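You operate a simulated robot arm through the tools that you are given. There is no shell and no other tool. Be economical: measure what you need, move in short steps, check, and stop when the job is done.

The job below is to be done with a simulated two-armed robot. You get a single attempt, and the scene is never put back.

TASK
The oil ran hot: fan on, pressure off; under 50 C reset the trip, then fan and mains off.
Fine: the fan's rocker is marked AIR; read the heat gauge; one press of reset; the pump gauge ends on 0 and the pump is not run.

The check looks at the end state, three seconds after you hand in, the way a careful person would. Anything else that was tipped, shoved, dropped, spilled or broken makes it a failure.

THE ROBOT
Two 6-joint arms with two-finger parallel grippers on one trunk, on a base that drives. Base frame: it is fixed to the floor where the robot stands at the start and does not move with it; the origin is under the middle of the robot, x ahead of it, y to its left, z up. Units: mm, degrees, N and s.
The left shoulder is at the start at [-77, 177, 832], the right one opposite. With the tool pointing down near the work surface each hand reaches from about 340 to 740 mm from the robot's upright axis, wherever it stands, measured 20 degrees to its own side. Places, roughly: oil heat gauge [600, -100, 1100]; pump fan rocker [500, 0, 1000]; pump gauge [300, 300, 1400]; pump mains knob [500, 0, 1200]; pump reset key [700, -300, 1300]; yellow pump let-off valve [300, 300, 700]. Payload 1.57 kg a hand.
The TCP of each hand is the grasp point between the finger pads, 30 mm short of the fingertips. In the tool frame z runs along the fingers and y along their closing line. Largest opening 80 mm; finger width 17, thickness 12; the body of the gripper, 40 by 82 mm, starts 80 mm behind the TCP.
Orientation is told as [roll, pitch, yaw] about the base's x, y, z axes, in that order, counted from this pose: with the fingers straight down and closing along the base's y, the tool's x points along the base's -x, its y along +y and its z along -z.

THE INTERFACE
- The arms move only by the tool step_arm. It takes "left_rows", "right_rows" or both (then of equal length, played together; a hand with none holds still); each is a list of rows, each an object of numbers (a shift or turn left out is 0, a gripper value left out holds the last): "fingers": the closure, from 0 (fully open) to 1 (shut); "x", "y", "z": the shift along the base's x, y, z in cm; "wx", "wy", "wz": the turn, a rotation vector about the base's x, y, z in degrees. In form: [{"fingers": .., "x": .., "y": .., "z": .., "wx": .., "wy": .., "wz": ..}, ...]. A call has 1 to 20 rows; each row is the pose to reach, as a shift and turn from the pose commanded when the call began. A row lasts 0.2 s, in which the tool goes at most 50 mm and 8.6 degrees; a call with a longer step from one row to the next is refused whole, and so is a gripper value outside its range. Where a pose cannot be reached the arm comes as near as it can. A force on the tool above 40 N (or 10 N above the force at the start of the call, whichever is more), or a blocked arm, ends the call early, and 0.2 s more pass. The fingers move at their own pace (about 72 mm/s each) and stop on an object; they squeeze with about 26 N. The grip force told is the motor's: it shows also when the fingers shut on nothing. Time passes only in rows, and 0.2 s behind the last, so rows that repeat a pose let the fingers close. The reply holds the time, the measured pose of the TCP, the force on the tool along the base axes, the opening and the grip force, in the units named above and with some noise, with the torque about the TCP (base axes, N m) and any sound that the robot's microphone picked up.
- Cameras (640 x 400 px; columns grow to the right, rows downward): "scene" is now at [34, 22.6, 1558.5]; the picture's right is [0.29, -0.96, 0.00], its down [-0.70, -0.21, -0.69] and it looks along [0.66, 0.20, -0.73] (base axes); focal length 271 px, centre (320, 200). "left" rides on the left gripper at [72, 7, -122] in its tool frame; the picture's right is [-0.09, 1.00, 0.00], its down [-0.84, -0.08, -0.54] and it looks along [-0.54, -0.05, 0.84] (tool axes); focal length 238 px, centre (320, 200). "right" rides on the right gripper at [72, -7, -122] in its tool frame; the picture's right is [0.09, 1.00, 0.00], its down [-0.84, 0.08, -0.54] and it looks along [-0.54, 0.05, 0.84] (tool axes); focal length 238 px, centre (320, 200). There is no depth. A picture from a camera that has moved, and an enlarged one, comes with that camera's place and axes in the base frame and with its lens.
- capture(camera): a new picture of that camera. It takes no simulated time.
- lift_body(by): slides the trunk up (or, below 0, down) by that many mm; the arms and the scene camera ride with it, the base frame stays. It gives what a move gives, with no picture.
- drive_base(legs): drives the robot by 1 to 6 legs, each [ahead, left, turn to the left] in mm, mm and degrees, along the robot's own axes; the way and the turn of a leg run together, so that a leg with both is an arc; at most 1500 mm and 180 degrees a leg. The arms and the cameras ride along, it lands a little off, and it stops where it bumps. It gives what a move gives.
- aim_head(pan, tilt): turns the head with the scene camera to pan (to the left, within 143 degrees either way) and tilt (down, from -29 to 69), counted from straight ahead of the robot. It gives what a move gives.
- close_up(camera, box): a new picture of the part [left, top, right, bottom] of that camera's present view, enlarged. It takes no simulated time.
- finish_job(): hands the job in; it is judged then, once.

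Go step by step. Nothing tells you exact positions but the pictures and the camera data: compare them with the known pose of the tool, close in by small moves and look again before you grip or let go. The budget is 120 turns and 88 pictures, counting those below and the enlarged ones. Unless the task says otherwise, let go and move clear before handing in, and close with one line.

The tools are called after "Request:" as a command line: name --argument value ..., lists and objects as JSON in quotes. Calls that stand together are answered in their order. step_arm: Moves the arms, as the interface text tells. Its arguments: {"type":"object","properties":{"left_rows":{"type":"array","items":{"type":"object","properties":{"fingers":{"type":"number"},"x":{"type":"number"},"y":{"type":"number"},"z":{"type":"number"},"wx":{"type":"number"},"wy":{"type":"number"},"wz":{"type":"number"}}}},"right_rows":{"type":"array","items":{"type":"object","properties":{"fingers":{"type":"number"},"x":{"type":"number"},"y":{"type":"number"},"z":{"type":"number"},"wx":{"type":"number"},"wy":{"type":"number"},"wz":{"type":"number"}}}}},"required":[]} The other tools are called the same way: lift_body (by) slides the trunk up or down; drive_base (legs) drives the base; aim_head (pan, tilt) turns the head that bears the scene camera; capture (camera) takes a picture; close_up (camera, box) takes an enlarged picture of a part of a camera's view; finish_job () hands the job in.

At the start:

```text
clock: 0.0
left_eef_pos: [310.0, 164.8, 999.2]
left_orientation: [0.0, 0.0, -0.1]
left_force: [-0.2, 0.6, -0.3]
left_moment: [-0.02, 0.0, -0.01]
left_opening: 80.3
left_gripper_force: 0.0
right_eef_pos: [520.1, -171.1, 999.4]
right_orientation: [-0.1, 0.0, 0.0]
right_force: [-0.1, -0.3, -0.1]
right_moment: [-0.01, 0.01, -0.01]
right_opening: 80.1
right_gripper_force: 0.1
trunk travel left (down, up): [-275.0, 53.0]
robot x, y, heading: [-0.0, -0.3, -0.2]
head pan, tilt: [16.7, 46.7]
```

scene: 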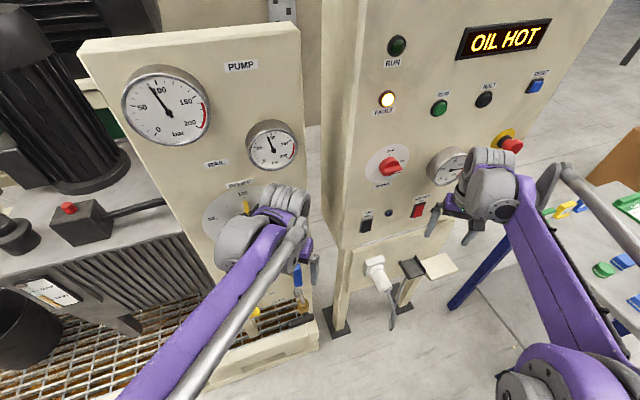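
right: 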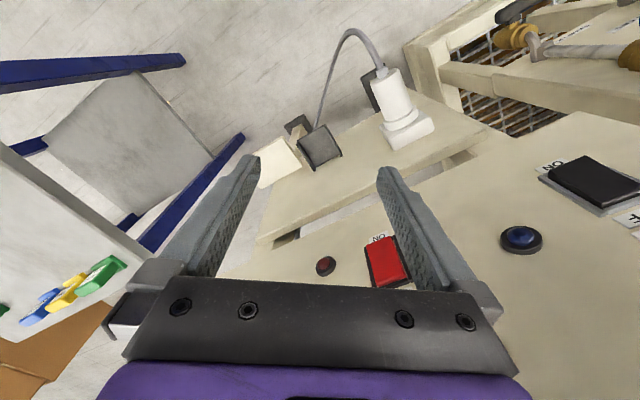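
left: 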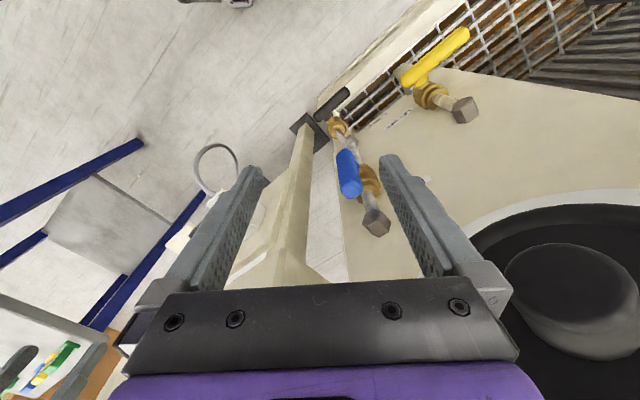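

I see a pump panel on the left with two gauges and a valve, and a control cabinet on the right with lamps, knob, rockers and a heat gauge. I'll look more closely before moving.

Request:
close_up --camera "scene" --box '[340, 20, 560, 240]'

Request:
close_up --camera "scene" --box '[100, 40, 320, 260]'

Request:
aim_head --pan 0 --tilt 35

```text
1.82 times, centred on (450, 130) of scene
camera zoom: at [34.0, 22.6, 1558.5], right [0.29, -0.96, 0.0], down [-0.7, -0.21, -0.69], along [0.66, 0.2, -0.73], focal length 493 px, centre (84, 327)
```

zoom: 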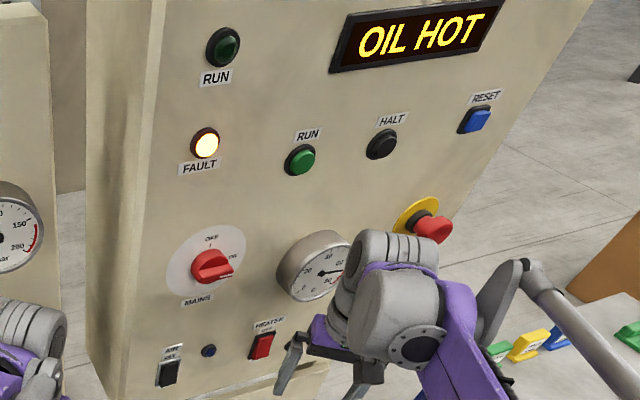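

```text
1.82 times, centred on (210, 150) of scene
camera zoom: at [34.0, 22.6, 1558.5], right [0.29, -0.96, 0.0], down [-0.7, -0.21, -0.69], along [0.66, 0.2, -0.73], focal length 493 px, centre (520, 291)
```

zoom: 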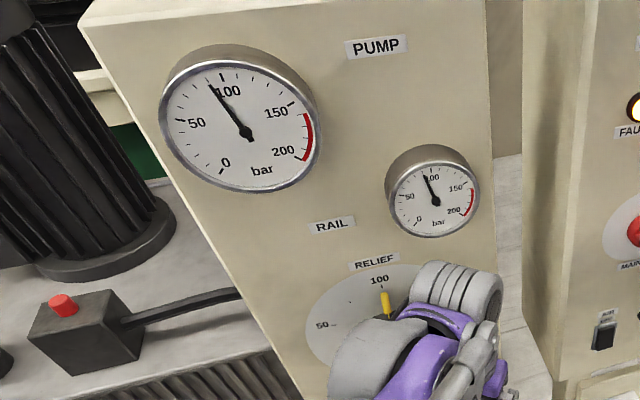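

```text
clock: 0.8
left_eef_pos: [309.1, 165.6, 999.7]
left_orientation: [0.0, 0.0, 0.1]
left_force: [-0.3, -0.1, 0.0]
left_moment: [0.0, 0.04, 0.01]
left_opening: 80.1
left_gripper_force: 0.0
right_eef_pos: [519.3, -171.1, 1000.4]
right_orientation: [0.1, -0.1, 0.0]
right_force: [0.0, 0.3, -0.2]
right_moment: [-0.01, -0.02, 0.0]
right_opening: 79.9
right_gripper_force: 0.0
trunk travel left (down, up): [-275.0, 53.0]
robot x, y, heading: [1.2, -0.8, -0.0]
head pan, tilt: [0.0, 35.0]
```

The arms block the view, so I'll pull both hands back a bit and look again.

Request:
step_arm --right_rows '[{"x": -4, "y": -2}, {"x": -8, "y": -4}, {"x": -12, "y": -6}, {"x": -15, "y": -9}]'

Request:
capture --camera "scene"

```text
clock: 1.8
left_eef_pos: [308.8, 164.1, 1001.5]
left_orientation: [0.0, 0.1, 0.1]
left_force: [-0.1, 0.3, -0.4]
left_moment: [-0.01, -0.03, 0.02]
left_opening: 80.0
left_gripper_force: 0.1
right_eef_pos: [368.8, -262.5, 999.0]
right_orientation: [0.0, 0.0, 0.0]
right_force: [-0.1, -0.1, -0.6]
right_moment: [0.02, -0.01, -0.04]
right_opening: 79.8
right_gripper_force: 0.0
trunk travel left (down, up): [-275.0, 53.0]
robot x, y, heading: [-2.4, -1.1, 0.1]
head pan, tilt: [0.0, 35.0]
```

```text
82 pictures are left
camera scene: at [44.5, -0.9, 1575.8], right [0.0, -1.0, 0.0], down [-0.57, 0.0, -0.82], along [0.82, 0.0, -0.57], focal length 271 px, centre (320, 200)
```

scene: 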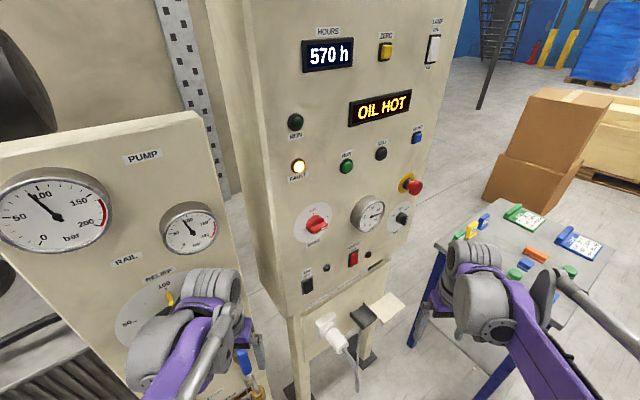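

Request:
close_up --camera "scene" --box '[280, 160, 440, 300]'

Request:
close_up --camera "scene" --box '[280, 20, 460, 190]'

Request:
close_up --camera "left" --box '[280, 0, 520, 240]'

```text
2.86 times, centred on (360, 230) of scene
camera zoom: at [44.5, -0.9, 1575.8], right [0.0, -1.0, 0.0], down [-0.57, 0.0, -0.82], along [0.82, 0.0, -0.57], focal length 775 px, centre (206, 114)
```

zoom: 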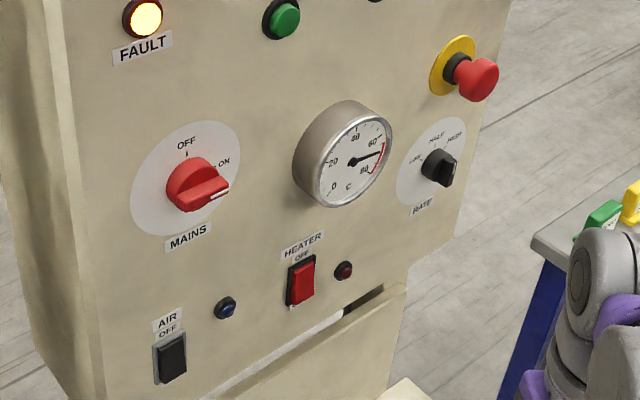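

```text
2.35 times, centred on (370, 105) of scene
camera zoom: at [44.5, -0.9, 1575.8], right [0.0, -1.0, 0.0], down [-0.57, 0.0, -0.82], along [0.82, 0.0, -0.57], focal length 638 px, centre (202, 424)
```

zoom: 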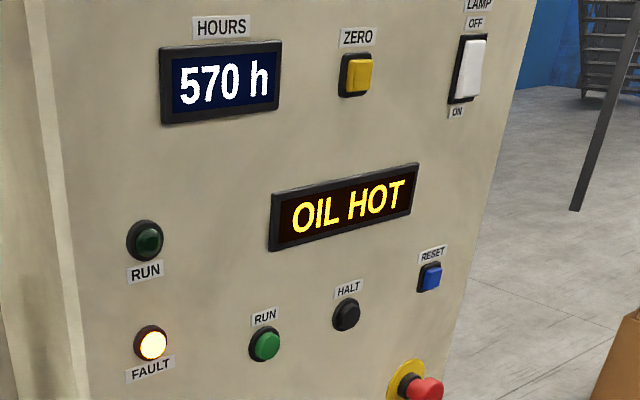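

```text
1.67 times, centred on (400, 120) of left
camera zoom: at [236.7, 170.9, 1122.5], right [0.09, 1.0, 0.0], down [0.84, -0.08, 0.54], along [0.54, -0.05, -0.84], focal length 397 px, centre (187, 333)
```

zoom: 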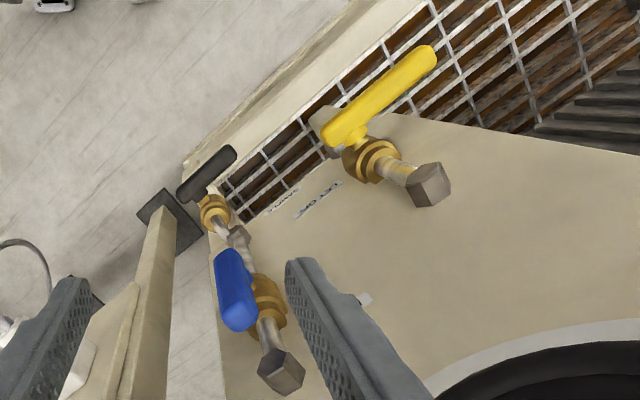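

The cabinet and pump panel face roughly along (-0.8,-0.6), so I should stand to the right and turn left ~37°. First I check that the floor on the right is clear.

Request:
step_arm --left_rows '[{"x": -3, "y": -2}, {"x": -6, "y": -4}, {"x": -8, "y": -5}]'

Request:
aim_head --pan -80 --tilt 45

Request:
capture --camera "scene"

```text
clock: 2.6
left_eef_pos: [227.2, 114.8, 1000.6]
left_orientation: [0.0, 0.0, 0.0]
left_force: [-0.6, 0.6, 0.0]
left_moment: [0.02, -0.01, 0.01]
left_opening: 79.8
left_gripper_force: 0.1
right_eef_pos: [369.1, -262.5, 999.2]
right_orientation: [0.0, 0.0, 0.0]
right_force: [0.2, 0.1, 0.1]
right_moment: [0.0, -0.02, 0.01]
right_opening: 79.6
right_gripper_force: 0.0
trunk travel left (down, up): [-275.0, 53.0]
robot x, y, heading: [2.2, 1.5, 0.3]
head pan, tilt: [0.0, 35.0]
```

```text
clock: 4.1
left_eef_pos: [230.0, 115.0, 999.9]
left_orientation: [0.0, 0.1, 0.0]
left_force: [-0.7, 0.3, 0.6]
left_moment: [0.01, -0.02, 0.02]
left_opening: 79.9
left_gripper_force: 0.2
right_eef_pos: [370.1, -261.7, 999.3]
right_orientation: [-0.1, 0.0, 0.0]
right_force: [0.6, -0.2, 0.0]
right_moment: [0.03, 0.0, 0.0]
right_opening: 79.9
right_gripper_force: 0.2
trunk travel left (down, up): [-275.0, 53.0]
robot x, y, heading: [-0.2, 1.4, -0.3]
head pan, tilt: [-80.0, 45.0]
```

```text
78 pictures are left
camera scene: at [-28.4, -80.5, 1561.0], right [-0.98, -0.17, 0.0], down [-0.12, 0.7, -0.71], along [0.12, -0.7, -0.71], focal length 271 px, centre (320, 200)
```

scene: 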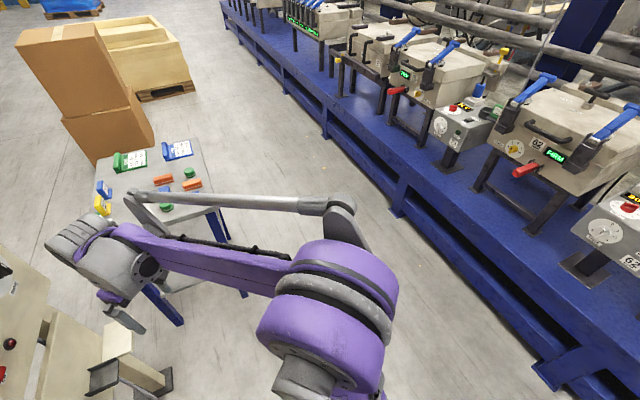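

The floor on the right is clear to about 0.8 m, so I'll drive to roughly (-100,-450) and turn left 37°.

Request:
drive_base --legs '[[-100, -450, 0], [0, 0, 37]]'

Request:
aim_head --pan 0 --tilt 30

Request:
capture --camera "scene"

```text
clock: 10.3
left_eef_pos: [13.4, -214.6, 1000.4]
left_orientation: [0.0, 0.1, 36.9]
left_force: [-0.3, 0.6, -0.4]
left_moment: [0.0, 0.03, 0.01]
left_opening: 79.9
left_gripper_force: 0.1
right_eef_pos: [352.6, -430.8, 999.2]
right_orientation: [0.0, 0.0, 36.8]
right_force: [-0.3, -0.3, -0.4]
right_moment: [0.0, 0.01, 0.02]
right_opening: 80.2
right_gripper_force: 0.0
trunk travel left (down, up): [-275.0, 53.0]
robot x, y, heading: [-96.8, -442.6, 37.0]
head pan, tilt: [-80.0, 45.0]
```

```text
clock: 11.8
left_eef_pos: [14.1, -214.6, 999.5]
left_orientation: [0.0, 0.0, 36.9]
left_force: [-0.2, 0.6, 1.0]
left_moment: [0.0, -0.02, 0.04]
left_opening: 80.1
left_gripper_force: 0.0
right_eef_pos: [353.1, -431.5, 1000.5]
right_orientation: [0.0, 0.0, 36.9]
right_force: [0.7, -0.1, -0.2]
right_moment: [-0.01, 0.01, -0.01]
right_opening: 80.1
right_gripper_force: 0.0
trunk travel left (down, up): [-275.0, 53.0]
robot x, y, heading: [-101.4, -443.7, 36.6]
head pan, tilt: [0.0, 30.0]
```

```text
77 pictures are left
camera scene: at [-62.4, -414.5, 1583.6], right [0.6, -0.8, 0.0], down [-0.4, -0.3, -0.87], along [0.69, 0.52, -0.5], focal length 271 px, centre (320, 200)
```

scene: 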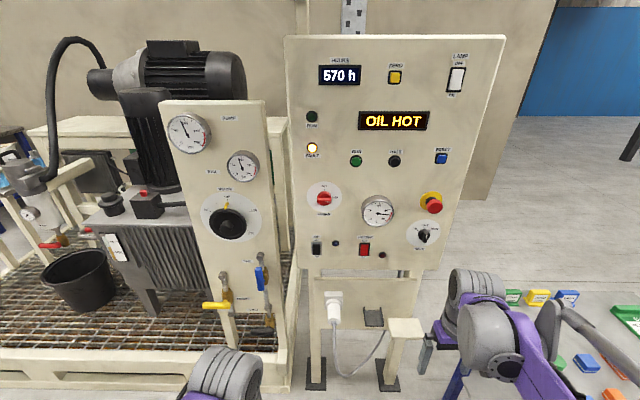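

Good frontal view; the face plane is about 770 mm ahead and perpendicular to my heading. I'll zoom in on the valves and the gauges.

Request:
close_up --camera "scene" --box '[180, 240, 300, 350]'

Request:
close_up --camera "scene" --box '[160, 100, 280, 250]'

Request:
close_up --camera "scene" --box '[295, 170, 455, 270]'

```text
3.64 times, centred on (240, 295) of scene
camera zoom: at [-62.4, -414.5, 1583.6], right [0.6, -0.8, 0.0], down [-0.4, -0.3, -0.87], along [0.69, 0.52, -0.5], focal length 986 px, centre (611, -146)
```

zoom: 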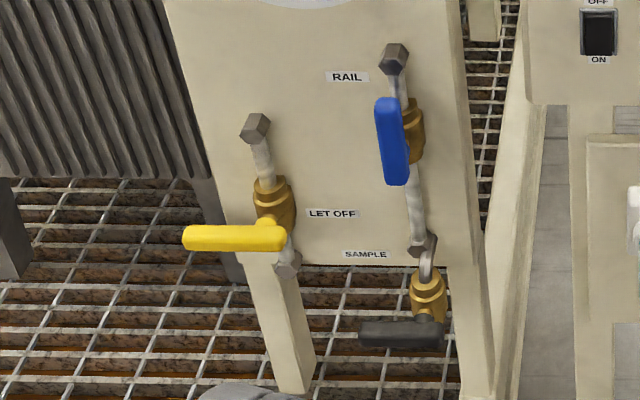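

```text
2.67 times, centred on (220, 175) of scene
camera zoom: at [-62.4, -414.5, 1583.6], right [0.6, -0.8, 0.0], down [-0.4, -0.3, -0.87], along [0.69, 0.52, -0.5], focal length 723 px, centre (587, 267)
```

zoom: 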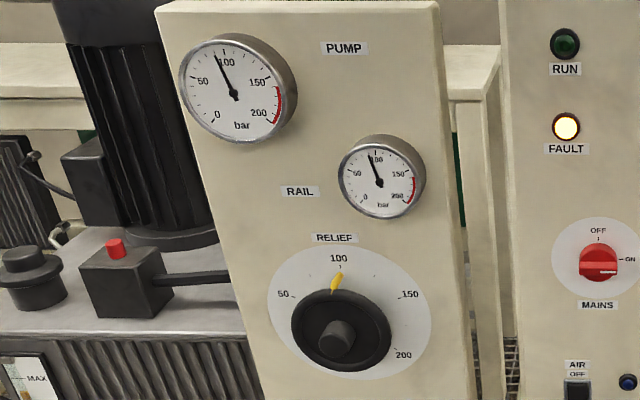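

```text
4.00 times, centred on (375, 220) of scene
camera zoom: at [-62.4, -414.5, 1583.6], right [0.6, -0.8, 0.0], down [-0.4, -0.3, -0.87], along [0.69, 0.52, -0.5], focal length 1085 px, centre (100, 120)
```

zoom: 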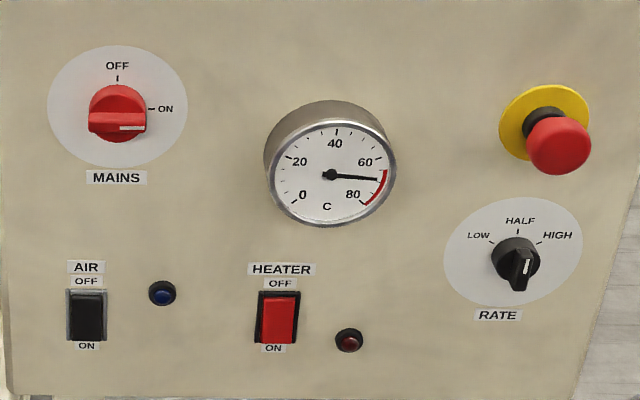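

The let-off handle lies across its pipe (closed), while blue is in line (open). AIR's ON is its lower half; all control faces are near a plane at ~425 mm in the heading frame. I'll drive 190 mm closer and turn the right hand to point forward with fingers shut.

Request:
drive_base --legs '[[190, 0, 0]]'

Request:
step_arm --right_rows '[{"fingers": 1, "wx": 5, "wy": -6.7}, {"wx": 10, "wy": -13.4}, {"wx": 15, "wy": -20.1}, {"wx": 20, "wy": -26.8}, {"wx": 25, "wy": -33.5}, {"wx": 30, "wy": -40.2}, {"wx": 35, "wy": -46.9}, {"wx": 40, "wy": -53.6}, {"wx": 45, "wy": -60.3}, {"wx": 50, "wy": -67}, {"wx": 54, "wy": -72}]'

Request:
capture --camera "right"

Request:
capture --camera "scene"

```text
clock: 13.4
left_eef_pos: [165.6, -100.1, 999.2]
left_orientation: [-0.1, 0.0, 37.0]
left_force: [-0.4, 0.6, -0.3]
left_moment: [-0.07, 0.02, -0.01]
left_opening: 80.0
left_gripper_force: 0.0
right_eef_pos: [504.7, -315.4, 998.1]
right_orientation: [-0.1, 0.1, 37.0]
right_force: [0.4, 0.1, 0.3]
right_moment: [-0.03, 0.03, 0.01]
right_opening: 79.9
right_gripper_force: 0.0
trunk travel left (down, up): [-275.0, 53.0]
robot x, y, heading: [54.1, -332.5, 37.1]
head pan, tilt: [0.0, 30.0]
```

```text
clock: 15.8
left_eef_pos: [166.3, -100.2, 998.6]
left_orientation: [0.0, 0.1, 37.0]
left_force: [-0.2, -0.1, -0.4]
left_moment: [-0.01, 0.01, -0.01]
left_opening: 79.9
left_gripper_force: 0.0
right_eef_pos: [505.8, -316.0, 998.8]
right_orientation: [-95.4, -89.9, 132.3]
right_force: [0.8, 0.2, -0.3]
right_moment: [0.01, -0.03, -0.01]
right_opening: 0.0
right_gripper_force: 21.7
trunk travel left (down, up): [-275.0, 53.0]
robot x, y, heading: [51.2, -328.1, 37.1]
head pan, tilt: [0.0, 30.0]
```

```text
73 pictures are left
camera right: at [412.3, -396.5, 925.9], right [-0.6, 0.8, -0.09], down [-0.48, -0.26, 0.84], along [0.64, 0.54, 0.54], focal length 238 px, centre (320, 200)
```

right: 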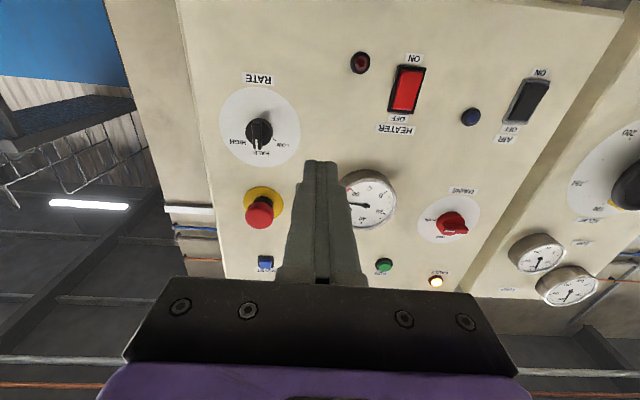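

```text
72 pictures are left
camera scene: at [91.3, -299.7, 1583.6], right [0.6, -0.8, 0.0], down [-0.4, -0.3, -0.87], along [0.69, 0.52, -0.5], focal length 271 px, centre (320, 200)
```

scene: 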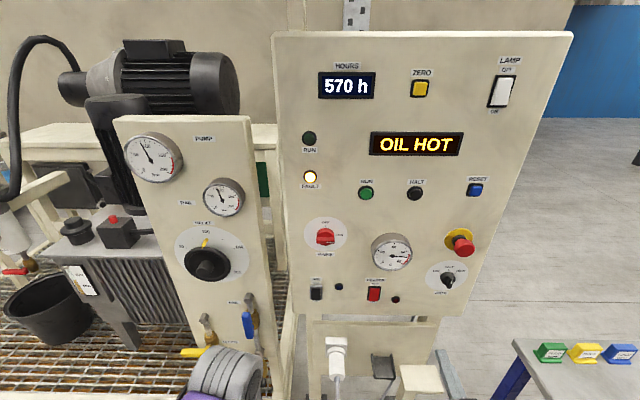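

AIR rocker triangulates to F≈427, L≈-284, z≈965 (heading frame), ON end near z 942. I'll move the left hand out of the way and bring the right hand in front of the rocker's lower half.

Request:
step_arm --left_rows '[{"x": -2.7, "y": 3.6}, {"x": -5.4, "y": 7.2}, {"x": -8.1, "y": 10.8}, {"x": -10.2, "y": 13.6}, {"x": -10.2, "y": 13.6}, {"x": -10.2, "y": 13.6}, {"x": -10.2, "y": 13.6}, {"x": -10.2, "y": 13.6}, {"x": -10.2, "y": 13.6}]' --right_rows '[{}, {"x": -2.4, "y": 3.2}, {"x": -4.8, "y": 6.4, "z": -1.5}, {"x": -7.2, "y": 9.6, "z": -3}, {"x": -9.6, "y": 12.8, "z": -4.8}, {"x": -12, "y": 16, "z": -4.8}, {"x": -14.4, "y": 19.2, "z": -4.8}, {"x": -16.32, "y": 21.76, "z": -4.8}, {"x": -16.32, "y": 21.76, "z": -4.8}]'

Request:
step_arm --right_rows '[{"x": 3.2, "y": 2.4}, {"x": 6.4, "y": 4.8}, {"x": 9.6, "y": 7.2}, {"x": 11.6, "y": 8.7}, {"x": 11.6, "y": 8.7}]'

Request:
capture --camera "scene"

Request:
capture --camera "right"

```text
clock: 17.8
left_eef_pos: [64.0, 34.0, 1002.3]
left_orientation: [0.0, 0.0, 36.9]
left_force: [-0.7, -0.1, -0.1]
left_moment: [0.0, -0.01, -0.02]
left_opening: 80.3
left_gripper_force: 0.0
right_eef_pos: [460.4, -252.9, 995.6]
right_orientation: [-24.8, -89.8, 61.7]
right_force: [0.4, -0.6, 0.4]
right_moment: [0.0, -0.01, 0.02]
right_opening: 0.0
right_gripper_force: 21.1
right hand out of reach, approached as far as the arm can: row 3, 4, 5, 6, 7, 8, 9
trunk travel left (down, up): [-275.0, 53.0]
robot x, y, heading: [51.6, -328.0, 37.0]
head pan, tilt: [0.0, 30.0]
```

```text
clock: 19.0
left_eef_pos: [63.0, 35.1, 1002.1]
left_orientation: [0.0, 0.0, 37.0]
left_force: [-0.2, 0.6, 0.4]
left_moment: [-0.02, -0.01, 0.01]
left_opening: 79.9
left_gripper_force: 0.0
right_eef_pos: [561.2, -165.7, 989.5]
right_orientation: [-59.5, -84.2, 98.9]
right_force: [-0.4, 0.6, -0.1]
right_moment: [0.0, 0.0, 0.0]
right_opening: 0.1
right_gripper_force: 21.2
right hand out of reach, approached as far as the arm can: row 3, 4
trunk travel left (down, up): [-275.0, 53.0]
robot x, y, heading: [50.2, -330.8, 37.0]
head pan, tilt: [0.0, 30.0]
```

```text
71 pictures are left
camera scene: at [89.5, -300.2, 1583.6], right [0.6, -0.8, 0.0], down [-0.4, -0.3, -0.87], along [0.69, 0.52, -0.5], focal length 271 px, centre (320, 200)
```

scene: 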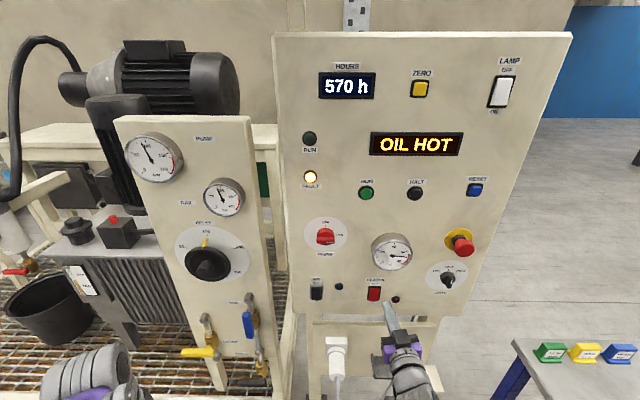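

```text
70 pictures are left
camera right: at [472.6, -257.1, 923.1], right [-0.63, 0.76, -0.18], down [-0.48, -0.2, 0.85], along [0.61, 0.62, 0.49], focal length 238 px, centre (320, 200)
```

right: 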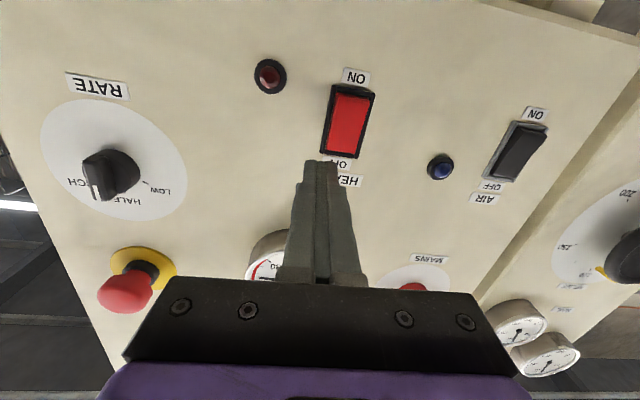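

The right arm is folded too tightly here; standing a bit further back and to the left will put the AIR rocker in comfortable reach. I'll drive back 80 and left 185, then re-pose.

Request:
drive_base --legs '[[-90, 0, 0], [0, 185, 0]]'

Request:
step_arm --right_rows '[{}, {}, {}]'

Request:
capture --camera "right"

Request:
capture --camera "scene"

```text
clock: 22.0
left_eef_pos: [-123.6, 127.4, 1001.7]
left_orientation: [0.0, 0.0, 37.1]
left_force: [0.9, 0.0, 0.2]
left_moment: [-0.02, -0.02, 0.0]
left_opening: 80.2
left_gripper_force: 0.0
right_eef_pos: [376.9, -71.2, 988.7]
right_orientation: [-59.4, -84.2, 98.9]
right_force: [-0.1, -0.5, 0.5]
right_moment: [-0.01, 0.01, -0.01]
right_opening: 0.0
right_gripper_force: 21.7
trunk travel left (down, up): [-275.0, 53.0]
robot x, y, heading: [-133.3, -237.0, 37.4]
head pan, tilt: [0.0, 30.0]
```

```text
clock: 22.8
left_eef_pos: [-122.2, 128.5, 1001.5]
left_orientation: [0.0, 0.0, 37.1]
left_force: [0.7, 0.0, 0.2]
left_moment: [-0.01, 0.01, 0.01]
left_opening: 79.9
left_gripper_force: 0.0
right_eef_pos: [376.2, -71.2, 988.5]
right_orientation: [-59.3, -84.2, 98.7]
right_force: [-0.9, 0.3, 0.8]
right_moment: [-0.01, 0.01, -0.04]
right_opening: 0.0
right_gripper_force: 21.2
trunk travel left (down, up): [-275.0, 53.0]
robot x, y, heading: [-133.8, -234.3, 37.3]
head pan, tilt: [0.0, 30.0]
```

```text
69 pictures are left
camera right: at [287.3, -162.5, 923.0], right [-0.63, 0.75, -0.18], down [-0.48, -0.2, 0.85], along [0.61, 0.62, 0.49], focal length 238 px, centre (320, 200)
```

right: 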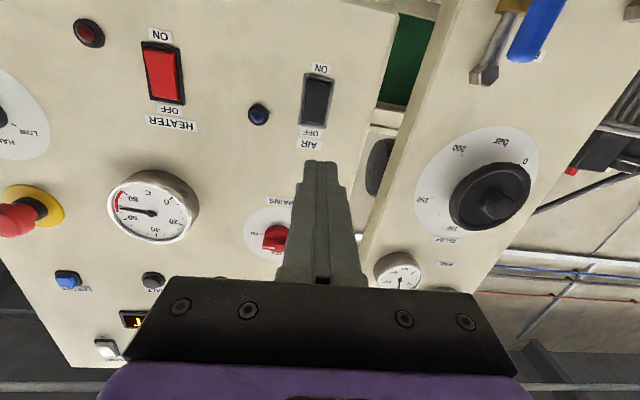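

```text
68 pictures are left
camera scene: at [-95.4, -206.4, 1583.6], right [0.6, -0.8, 0.0], down [-0.4, -0.3, -0.87], along [0.69, 0.52, -0.5], focal length 271 px, centre (320, 200)
```

scene: 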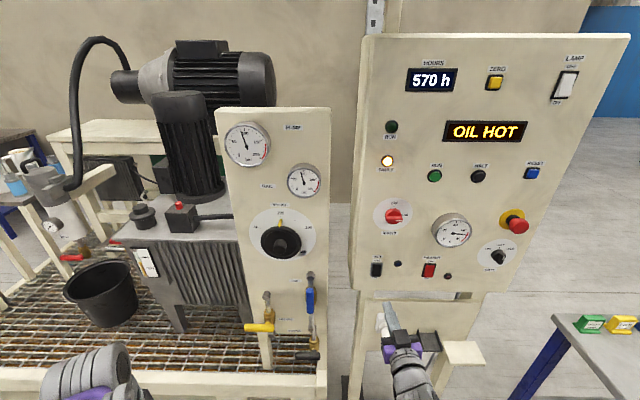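

The right hand is now laterally lined up with AIR (L≈-283). I'll level it, lower to z≈951 and stop ~27 mm short of the rocker.

Request:
step_arm --right_rows '[{"x": 1.5, "y": 1, "z": -1.5, "wx": 2.8, "wy": 0.4, "wz": -1.1}, {"x": 3, "y": 2.2, "z": -3.7, "wx": 5.6, "wy": 0.8, "wz": -2.3}, {"x": 6, "y": 4.4, "z": -3.7, "wx": 5.6, "wy": 0.8, "wz": -2.3}, {"x": 9, "y": 6.6, "z": -3.7, "wx": 5.6, "wy": 0.8, "wz": -2.3}, {"x": 9, "y": 6.6, "z": -3.7, "wx": 5.6, "wy": 0.8, "wz": -2.3}]'

Request:
capture --camera "right"

Request:
close_up --camera "scene" --box '[340, 240, 460, 340]'

```text
clock: 24.0
left_eef_pos: [-122.8, 128.4, 1002.8]
left_orientation: [0.0, 0.0, 36.9]
left_force: [-0.2, 0.4, 0.2]
left_moment: [-0.01, 0.02, -0.01]
left_opening: 79.7
left_gripper_force: 0.3
right_eef_pos: [465.2, -5.8, 952.7]
right_orientation: [-87.7, -81.3, 126.3]
right_force: [0.3, -0.3, 0.8]
right_moment: [-0.06, 0.02, -0.01]
right_opening: 0.0
right_gripper_force: 21.4
right hand out of reach, approached as far as the arm can: row 2, 3, 4, 5
trunk travel left (down, up): [-275.0, 53.0]
robot x, y, heading: [-135.5, -235.0, 37.1]
head pan, tilt: [0.0, 30.0]
```

```text
67 pictures are left
camera right: at [380.5, -97.5, 881.5], right [-0.61, 0.76, -0.24], down [-0.55, -0.18, 0.82], along [0.58, 0.63, 0.52], focal length 238 px, centre (320, 200)
```

right: 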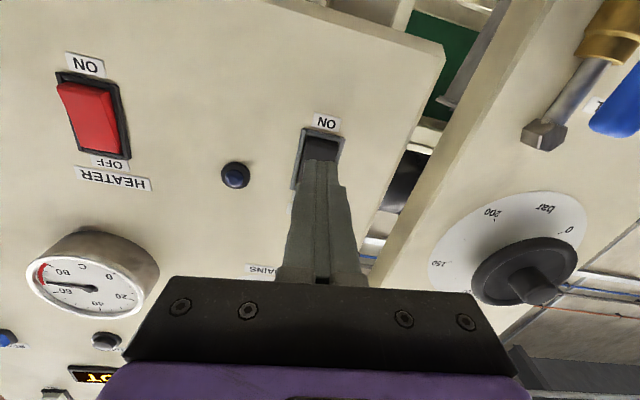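

```text
4.00 times, centred on (400, 290) of scene
camera zoom: at [-96.2, -206.8, 1583.6], right [0.6, -0.8, 0.0], down [-0.4, -0.3, -0.87], along [0.69, 0.52, -0.5], focal length 1085 px, centre (0, -160)
```

zoom: 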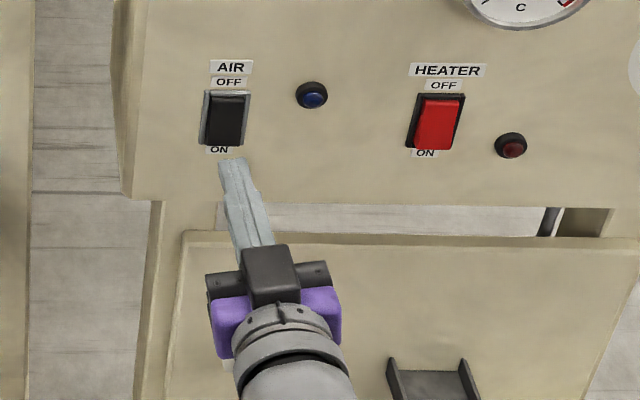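

The fingertips are centred just in front of the rocker's lower half. I'll press forward slowly.

Request:
step_arm --right_rows '[{"x": 0.8, "y": 0.6}, {"x": 1.6, "y": 1.2}, {"x": 2.0, "y": 1.5}, {"x": 2.4, "y": 1.8}, {"x": 2.8, "y": 2.1}, {"x": 3.0, "y": 2.3}]'

Request:
close_up --camera "scene" --box '[340, 240, 460, 340]'

Request:
capture --camera "right"

```text
clock: 25.1
left_eef_pos: [-123.9, 127.0, 1000.9]
left_orientation: [0.0, 0.0, 37.1]
left_force: [0.4, 0.2, 0.4]
left_moment: [0.0, 0.0, -0.04]
left_opening: 80.0
left_gripper_force: 0.0
right_eef_pos: [486.9, 9.4, 952.1]
right_orientation: [-86.5, -81.4, 125.0]
right_force: [-20.3, -14.1, -3.2]
right_moment: [0.1, -0.12, -0.2]
right_opening: 0.0
right_gripper_force: 20.8
right hand out of reach, approached as far as the arm can: row 1, 2, 3, 4, 5
trunk travel left (down, up): [-275.0, 53.0]
robot x, y, heading: [-136.9, -238.3, 37.0]
head pan, tilt: [0.0, 30.0]
stopped in row 5 (right hand): the force on the tool passed its limit at 47 N (the readings are from after the stop); the commanded pose is now the measured one
```

```text
4.00 times, centred on (400, 290) of scene
camera zoom: at [-98.2, -208.1, 1583.8], right [0.6, -0.8, 0.0], down [-0.4, -0.3, -0.87], along [0.69, 0.52, -0.5], focal length 1085 px, centre (0, -160)
```

zoom: 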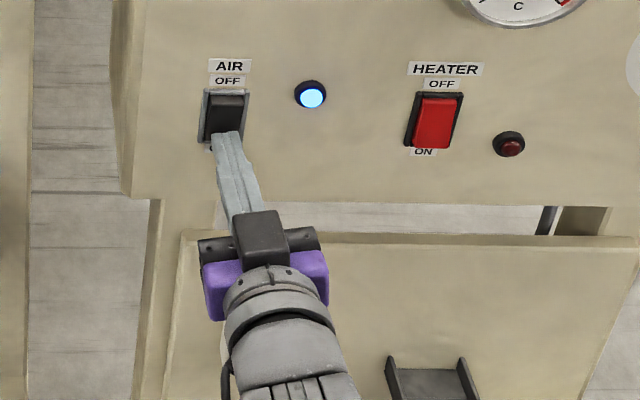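

```text
64 pictures are left
camera right: at [401.9, -81.4, 881.2], right [-0.61, 0.76, -0.24], down [-0.54, -0.17, 0.82], along [0.58, 0.63, 0.52], focal length 238 px, centre (320, 200)
```

right: 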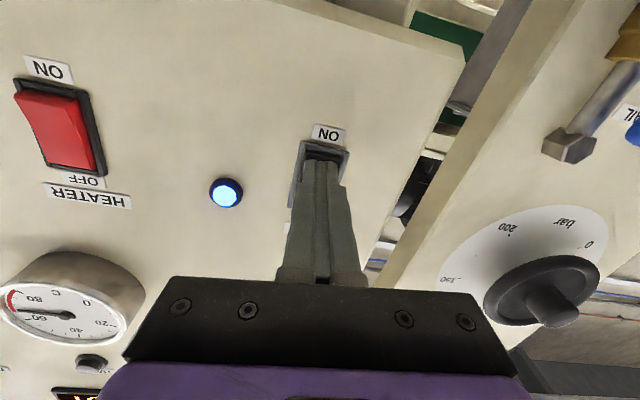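

The blue AIR lamp is lit: fan on. I'll back the right hand off, then turn the left hand to point forward towards the let-off valve.

Request:
step_arm --right_rows '[{"x": -3.2, "y": -2.4}, {"x": -6.4, "y": -4.8}, {"x": -9.6, "y": -7.2}, {"x": -12, "y": -9}, {"x": -12, "y": -9}, {"x": -12, "y": -9}, {"x": -12, "y": -9}, {"x": -12, "y": -9}, {"x": -12, "y": -9}, {"x": -12, "y": -9}, {"x": -12, "y": -9}, {"x": -12, "y": -9}]' --left_rows '[{"x": 3, "y": 2}, {"x": 5, "y": 4, "wx": 5, "wy": -6.7}, {"x": 8, "y": 6, "wx": 10, "wy": -13.4}, {"x": 11, "y": 8, "wx": 15, "wy": -20.1, "z": -2}, {"x": 14, "y": 10, "wx": 20, "wy": -26.8, "z": -5}, {"x": 16, "y": 12, "wx": 25, "wy": -33.5, "z": -8}, {"x": 18, "y": 13, "wx": 30, "wy": -40.2, "z": -11}, {"x": 18, "y": 13, "wx": 35, "wy": -46.9, "z": -14}, {"x": 18, "y": 13, "wx": 40, "wy": -53.6, "z": -17}, {"x": 18, "y": 13, "wx": 45, "wy": -60.3, "z": -20}, {"x": 18, "y": 13, "wx": 50, "wy": -67, "z": -22}, {"x": 18, "y": 13, "wx": 54, "wy": -72, "z": -24}]'

Request:
capture --camera "left"

Request:
capture --camera "scene"

```text
clock: 27.7
left_eef_pos: [130.9, 355.7, 840.2]
left_orientation: [-71.6, -89.7, 108.5]
left_force: [-0.2, -1.0, 0.6]
left_moment: [0.01, -0.01, -0.01]
left_opening: 79.8
left_gripper_force: 0.0
left hand out of reach, approached as far as the arm can: row 9, 10, 11, 12
right_eef_pos: [372.6, -75.4, 949.2]
right_orientation: [-85.5, -81.4, 123.9]
right_force: [-1.3, 0.2, -0.3]
right_moment: [-0.02, 0.01, -0.02]
right_opening: 0.0
right_gripper_force: 21.4
trunk travel left (down, up): [-275.0, 53.0]
robot x, y, heading: [-131.7, -235.6, 37.0]
head pan, tilt: [0.0, 30.0]
```

```text
63 pictures are left
camera left: at [29.6, 287.2, 768.9], right [-0.6, 0.8, 0.09], down [-0.39, -0.38, 0.84], along [0.7, 0.47, 0.54], focal length 238 px, centre (320, 200)
```

left: 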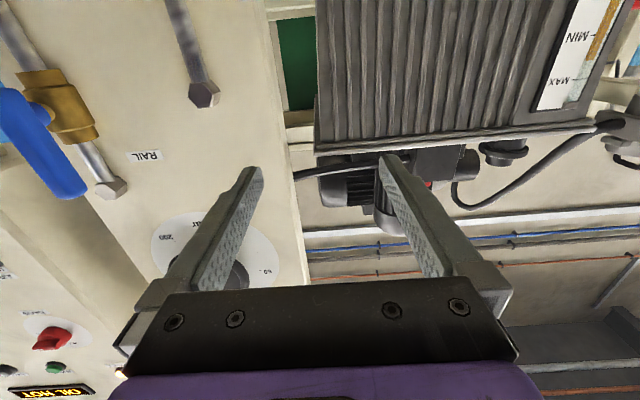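

```text
62 pictures are left
camera scene: at [-95.1, -204.8, 1583.5], right [0.6, -0.8, 0.0], down [-0.4, -0.3, -0.87], along [0.69, 0.52, -0.5], focal length 271 px, centre (320, 200)
```

scene: 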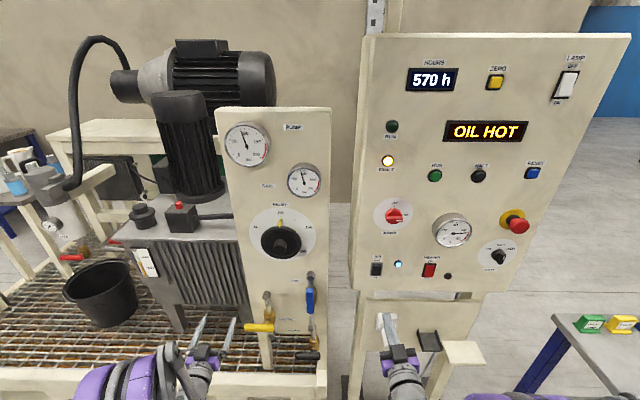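

Blue (open) handle extends up from its hub, so the yellow one should be swung from left to up. The left arm needs to be lower, so I'll slide the trunk down 130 mm and shut the left fingers.

Request:
lift_body --by -130

Request:
step_arm --left_rows '[{"fingers": 1}, {}, {}]'

Request:
capture --camera "left"

Request:
capture --camera "scene"

```text
clock: 29.3
left_eef_pos: [126.8, 356.2, 718.3]
left_orientation: [-91.7, -89.9, 128.5]
left_force: [0.0, -0.7, 0.7]
left_moment: [-0.01, 0.01, 0.0]
left_opening: 79.7
left_gripper_force: 0.0
right_eef_pos: [369.9, -80.0, 821.5]
right_orientation: [-85.6, -81.4, 124.6]
right_force: [-0.1, -0.3, -1.3]
right_moment: [-0.01, -0.01, 0.05]
right_opening: 0.0
right_gripper_force: 21.0
trunk travel left (down, up): [-145.0, 183.0]
robot x, y, heading: [-129.9, -238.2, 37.3]
head pan, tilt: [0.0, 30.0]
```

```text
clock: 30.1
left_eef_pos: [126.9, 355.9, 716.9]
left_orientation: [-89.0, -89.7, 125.9]
left_force: [-0.1, -0.3, 0.7]
left_moment: [-0.02, 0.02, -0.03]
left_opening: 0.0
left_gripper_force: 18.7
right_eef_pos: [369.8, -79.2, 821.3]
right_orientation: [-85.3, -81.4, 124.3]
right_force: [0.3, 0.2, -0.6]
right_moment: [0.01, 0.02, 0.03]
right_opening: 0.1
right_gripper_force: 20.8
trunk travel left (down, up): [-145.0, 183.0]
robot x, y, heading: [-131.7, -236.9, 37.1]
head pan, tilt: [0.0, 30.0]
```

```text
61 pictures are left
camera left: at [24.9, 287.9, 645.4], right [-0.6, 0.8, 0.09], down [-0.39, -0.38, 0.84], along [0.7, 0.47, 0.54], focal length 238 px, centre (320, 200)
```

left: 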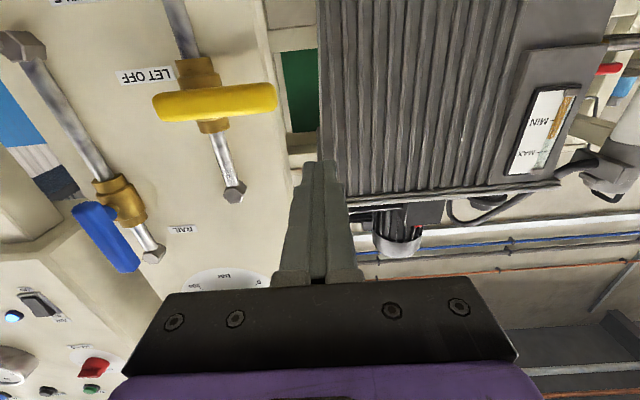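

```text
60 pictures are left
camera scene: at [-88.5, -201.0, 1453.4], right [0.6, -0.8, 0.0], down [-0.4, -0.3, -0.87], along [0.69, 0.52, -0.5], focal length 271 px, centre (320, 200)
```

scene: 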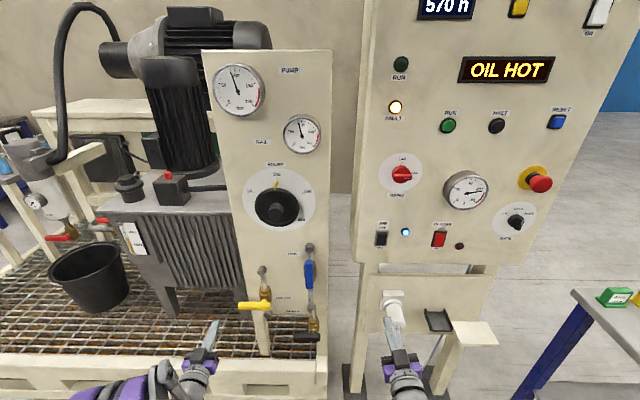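

The yellow handle sits at about F 418, L 59–172, z 683, hub near L 95. I'll lower the trunk 80 mm more and bring the closed left fingers beneath its long end.

Request:
lift_body --by -80

Request:
step_arm --left_rows '[{"x": 1.75, "y": -2.35}, {"x": 3.5, "y": -4.7}, {"x": 3.5, "y": -4.7}]'

Request:
capture --camera "left"

```text
clock: 31.2
left_eef_pos: [125.8, 356.5, 636.9]
left_orientation: [-96.6, -89.8, 133.5]
left_force: [-0.2, 0.1, 0.9]
left_moment: [0.01, -0.01, 0.03]
left_opening: 0.0
left_gripper_force: 21.4
right_eef_pos: [371.4, -79.1, 741.2]
right_orientation: [-85.4, -81.4, 124.6]
right_force: [-1.0, 0.7, -0.2]
right_moment: [0.02, 0.01, 0.01]
right_opening: 0.1
right_gripper_force: 20.7
trunk travel left (down, up): [-65.0, 263.0]
robot x, y, heading: [-134.0, -233.8, 37.1]
head pan, tilt: [0.0, 30.0]
```

```text
clock: 32.0
left_eef_pos: [161.7, 309.5, 634.5]
left_orientation: [-88.2, -89.8, 125.1]
left_force: [0.1, 0.2, 0.5]
left_moment: [-0.01, 0.03, -0.02]
left_opening: 0.0
left_gripper_force: 21.4
right_eef_pos: [370.1, -79.9, 739.5]
right_orientation: [-85.2, -81.5, 124.3]
right_force: [0.9, -0.3, 0.2]
right_moment: [-0.03, 0.01, 0.0]
right_opening: 0.0
right_gripper_force: 21.6
trunk travel left (down, up): [-65.0, 263.0]
robot x, y, heading: [-130.8, -236.0, 37.2]
head pan, tilt: [0.0, 30.0]
```

```text
59 pictures are left
camera left: at [60.2, 241.5, 564.4], right [-0.6, 0.8, 0.09], down [-0.39, -0.38, 0.84], along [0.7, 0.47, 0.54], focal length 238 px, centre (320, 200)
```

left: 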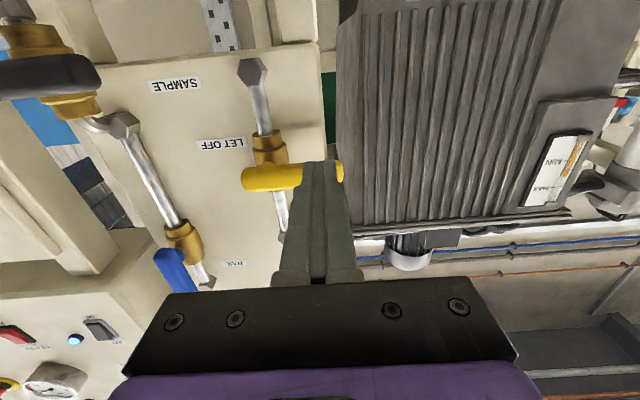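

Fingers are below the long end with clearance. I'll advance 90 mm so the tips pass under the handle.

Request:
step_arm --left_rows '[{"x": 2.4, "y": 1.8}, {"x": 4.8, "y": 3.6}, {"x": 7.2, "y": 5.4}, {"x": 7.2, "y": 5.4}]'

Request:
capture --camera "left"

Request:
close_up --camera "scene" --box '[180, 200, 340, 350]'

```text
clock: 33.0
left_eef_pos: [234.6, 363.1, 635.4]
left_orientation: [-86.4, -89.7, 123.1]
left_force: [-0.4, 0.4, -0.5]
left_moment: [-0.01, 0.03, -0.02]
left_opening: 0.0
left_gripper_force: 21.2
right_eef_pos: [369.9, -78.4, 740.4]
right_orientation: [-85.2, -81.4, 124.3]
right_force: [-0.7, 0.6, -0.4]
right_moment: [-0.04, 0.0, -0.02]
right_opening: 0.0
right_gripper_force: 21.0
trunk travel left (down, up): [-65.0, 263.0]
robot x, y, heading: [-133.1, -238.3, 37.1]
head pan, tilt: [0.0, 30.0]
```

```text
58 pictures are left
camera left: at [133.0, 294.9, 564.3], right [-0.6, 0.8, 0.09], down [-0.39, -0.38, 0.84], along [0.7, 0.47, 0.54], focal length 238 px, centre (320, 200)
```

left: 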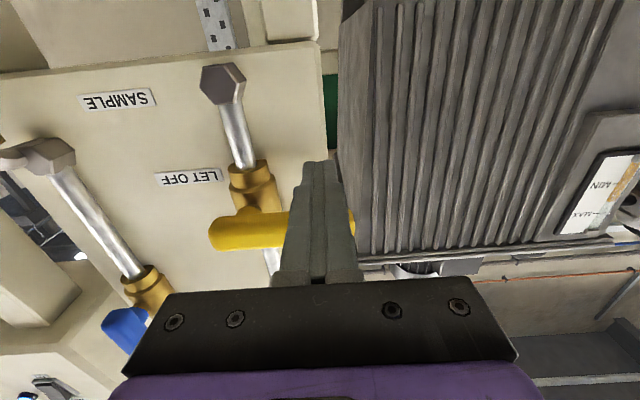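

```text
2.67 times, centred on (260, 275) of scene
camera zoom: at [-68.9, -186.2, 1365.9], right [0.6, -0.8, 0.0], down [-0.4, -0.3, -0.87], along [0.69, 0.52, -0.5], focal length 723 px, centre (480, 0)
```

zoom: 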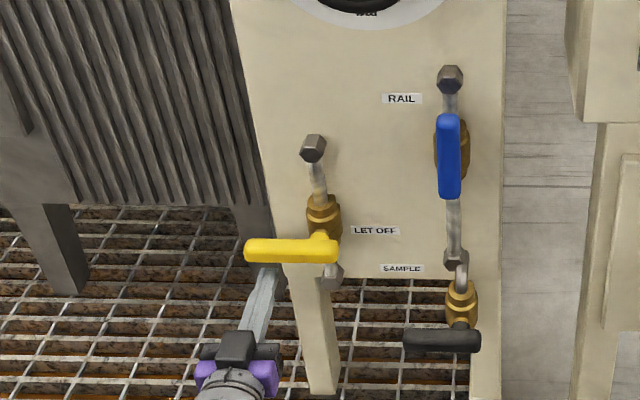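

The hub is near the handle's right end (L≈83). I'll sweep the fingers up and over in an arc to swing the handle clockwise to vertical.

Request:
step_arm --left_rows '[{"z": 2.4}, {"x": 0.1, "y": -0.15, "z": 3.2}, {"x": 0.18, "y": -0.24, "z": 4.0}, {"x": 0.2, "y": -0.28, "z": 4.8}, {"x": 0.24, "y": -0.32, "z": 5.6}, {"x": 0.4, "y": -0.5, "z": 6.4}, {"x": 0.54, "y": -0.72, "z": 7.2}, {"x": 0.8, "y": -1.08, "z": 7.9}, {"x": 1.08, "y": -1.44, "z": 8.6}, {"x": 1.4, "y": -1.9, "z": 9.2}, {"x": 1.74, "y": -2.32, "z": 9.7}, {"x": 2.2, "y": -2.9, "z": 10.2}, {"x": 2.64, "y": -3.52, "z": 10.5}, {"x": 2.94, "y": -3.92, "z": 10.5}]'

Request:
capture --camera "left"

Request:
close_up --camera "scene" --box '[180, 20, 340, 330]'

```text
clock: 36.0
left_eef_pos: [258.0, 330.1, 740.2]
left_orientation: [-72.3, -89.7, 109.7]
left_force: [-14.8, 25.4, -2.8]
left_moment: [0.13, 0.15, 0.67]
left_opening: 0.0
left_gripper_force: 21.4
right_eef_pos: [368.9, -76.5, 740.9]
right_orientation: [-85.0, -81.2, 124.2]
right_force: [-0.6, 0.3, 0.0]
right_moment: [0.02, -0.01, 0.0]
right_opening: 0.2
right_gripper_force: 21.4
trunk travel left (down, up): [-65.0, 263.0]
robot x, y, heading: [-135.7, -240.3, 37.2]
head pan, tilt: [0.0, 30.0]
```

```text
56 pictures are left
camera left: at [158.0, 260.6, 669.2], right [-0.6, 0.79, 0.09], down [-0.39, -0.39, 0.84], along [0.7, 0.47, 0.54], focal length 238 px, centre (320, 200)
```

left: 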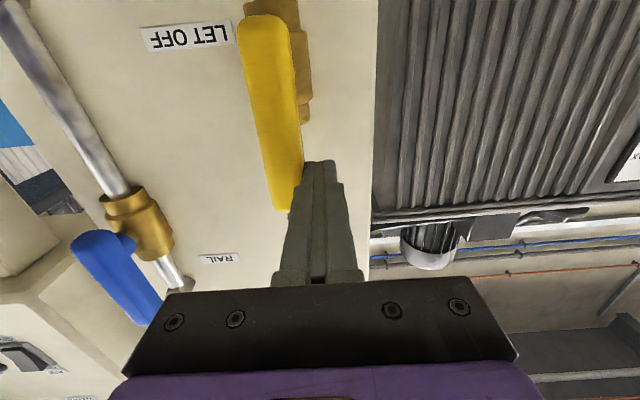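

```text
1.29 times, centred on (260, 175) of scene
camera zoom: at [-70.5, -182.8, 1365.9], right [0.6, -0.8, 0.0], down [-0.4, -0.3, -0.87], along [0.69, 0.52, -0.5], focal length 350 px, centre (397, 232)
```

zoom: 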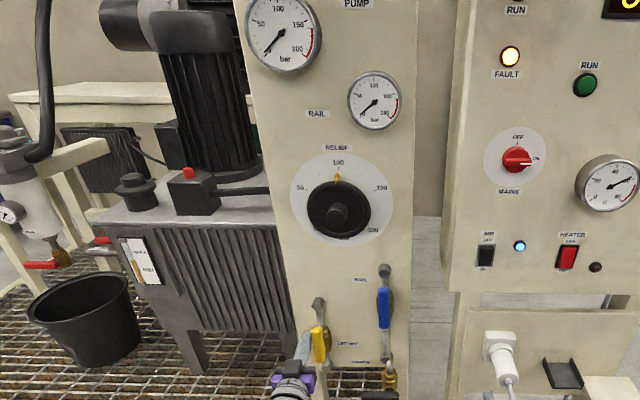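

The let-off handle now stands in line and both gauges are falling to 0. I'll move the left hand aside and back.

Request:
step_arm --left_rows '[{"x": -1.2, "y": 1.6}, {"x": -4, "y": -0.5}, {"x": -7.2, "y": -2.9}, {"x": -10.4, "y": -5.3}, {"x": -13.2, "y": -7.4}]'

Request:
lift_body --by 260

Request:
capture --camera "scene"

```text
clock: 37.2
left_eef_pos: [127.4, 249.8, 742.4]
left_orientation: [-89.7, -89.8, 126.4]
left_force: [-0.6, -0.5, -0.2]
left_moment: [-0.01, 0.01, -0.04]
left_opening: 0.0
left_gripper_force: 21.4
right_eef_pos: [369.5, -79.9, 740.8]
right_orientation: [-85.3, -81.4, 124.3]
right_force: [0.5, 0.7, -0.3]
right_moment: [-0.01, 0.0, 0.0]
right_opening: 0.2
right_gripper_force: 21.5
trunk travel left (down, up): [-65.0, 263.0]
robot x, y, heading: [-135.1, -233.8, 37.3]
head pan, tilt: [0.0, 30.0]
```

```text
clock: 39.9
left_eef_pos: [146.8, 263.8, 1025.7]
left_orientation: [-174.8, -87.9, -148.4]
left_force: [0.1, -0.7, -0.3]
left_moment: [0.04, 0.03, 0.01]
left_opening: 0.0
left_gripper_force: 20.6
right_eef_pos: [393.1, -62.5, 1033.5]
right_orientation: [-106.8, -81.0, 145.6]
right_force: [0.5, 0.5, 0.7]
right_moment: [0.02, 0.03, 0.0]
right_opening: 0.0
right_gripper_force: 21.1
trunk travel left (down, up): [-325.0, 3.0]
robot x, y, heading: [-130.9, -239.0, 37.1]
head pan, tilt: [0.0, 30.0]
```

```text
54 pictures are left
camera scene: at [-98.4, -208.5, 1636.5], right [0.6, -0.8, 0.0], down [-0.4, -0.3, -0.87], along [0.69, 0.52, -0.5], focal length 271 px, centre (320, 200)
```

scene: 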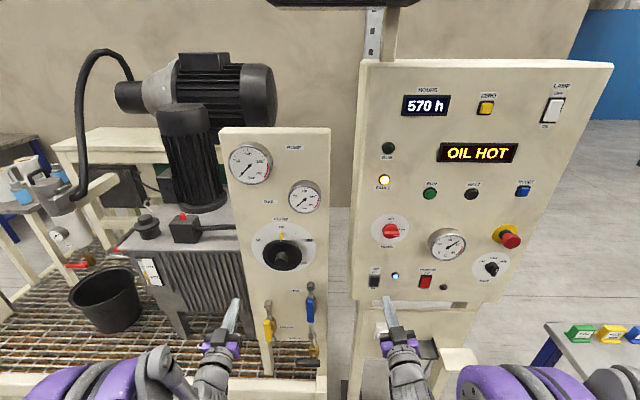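

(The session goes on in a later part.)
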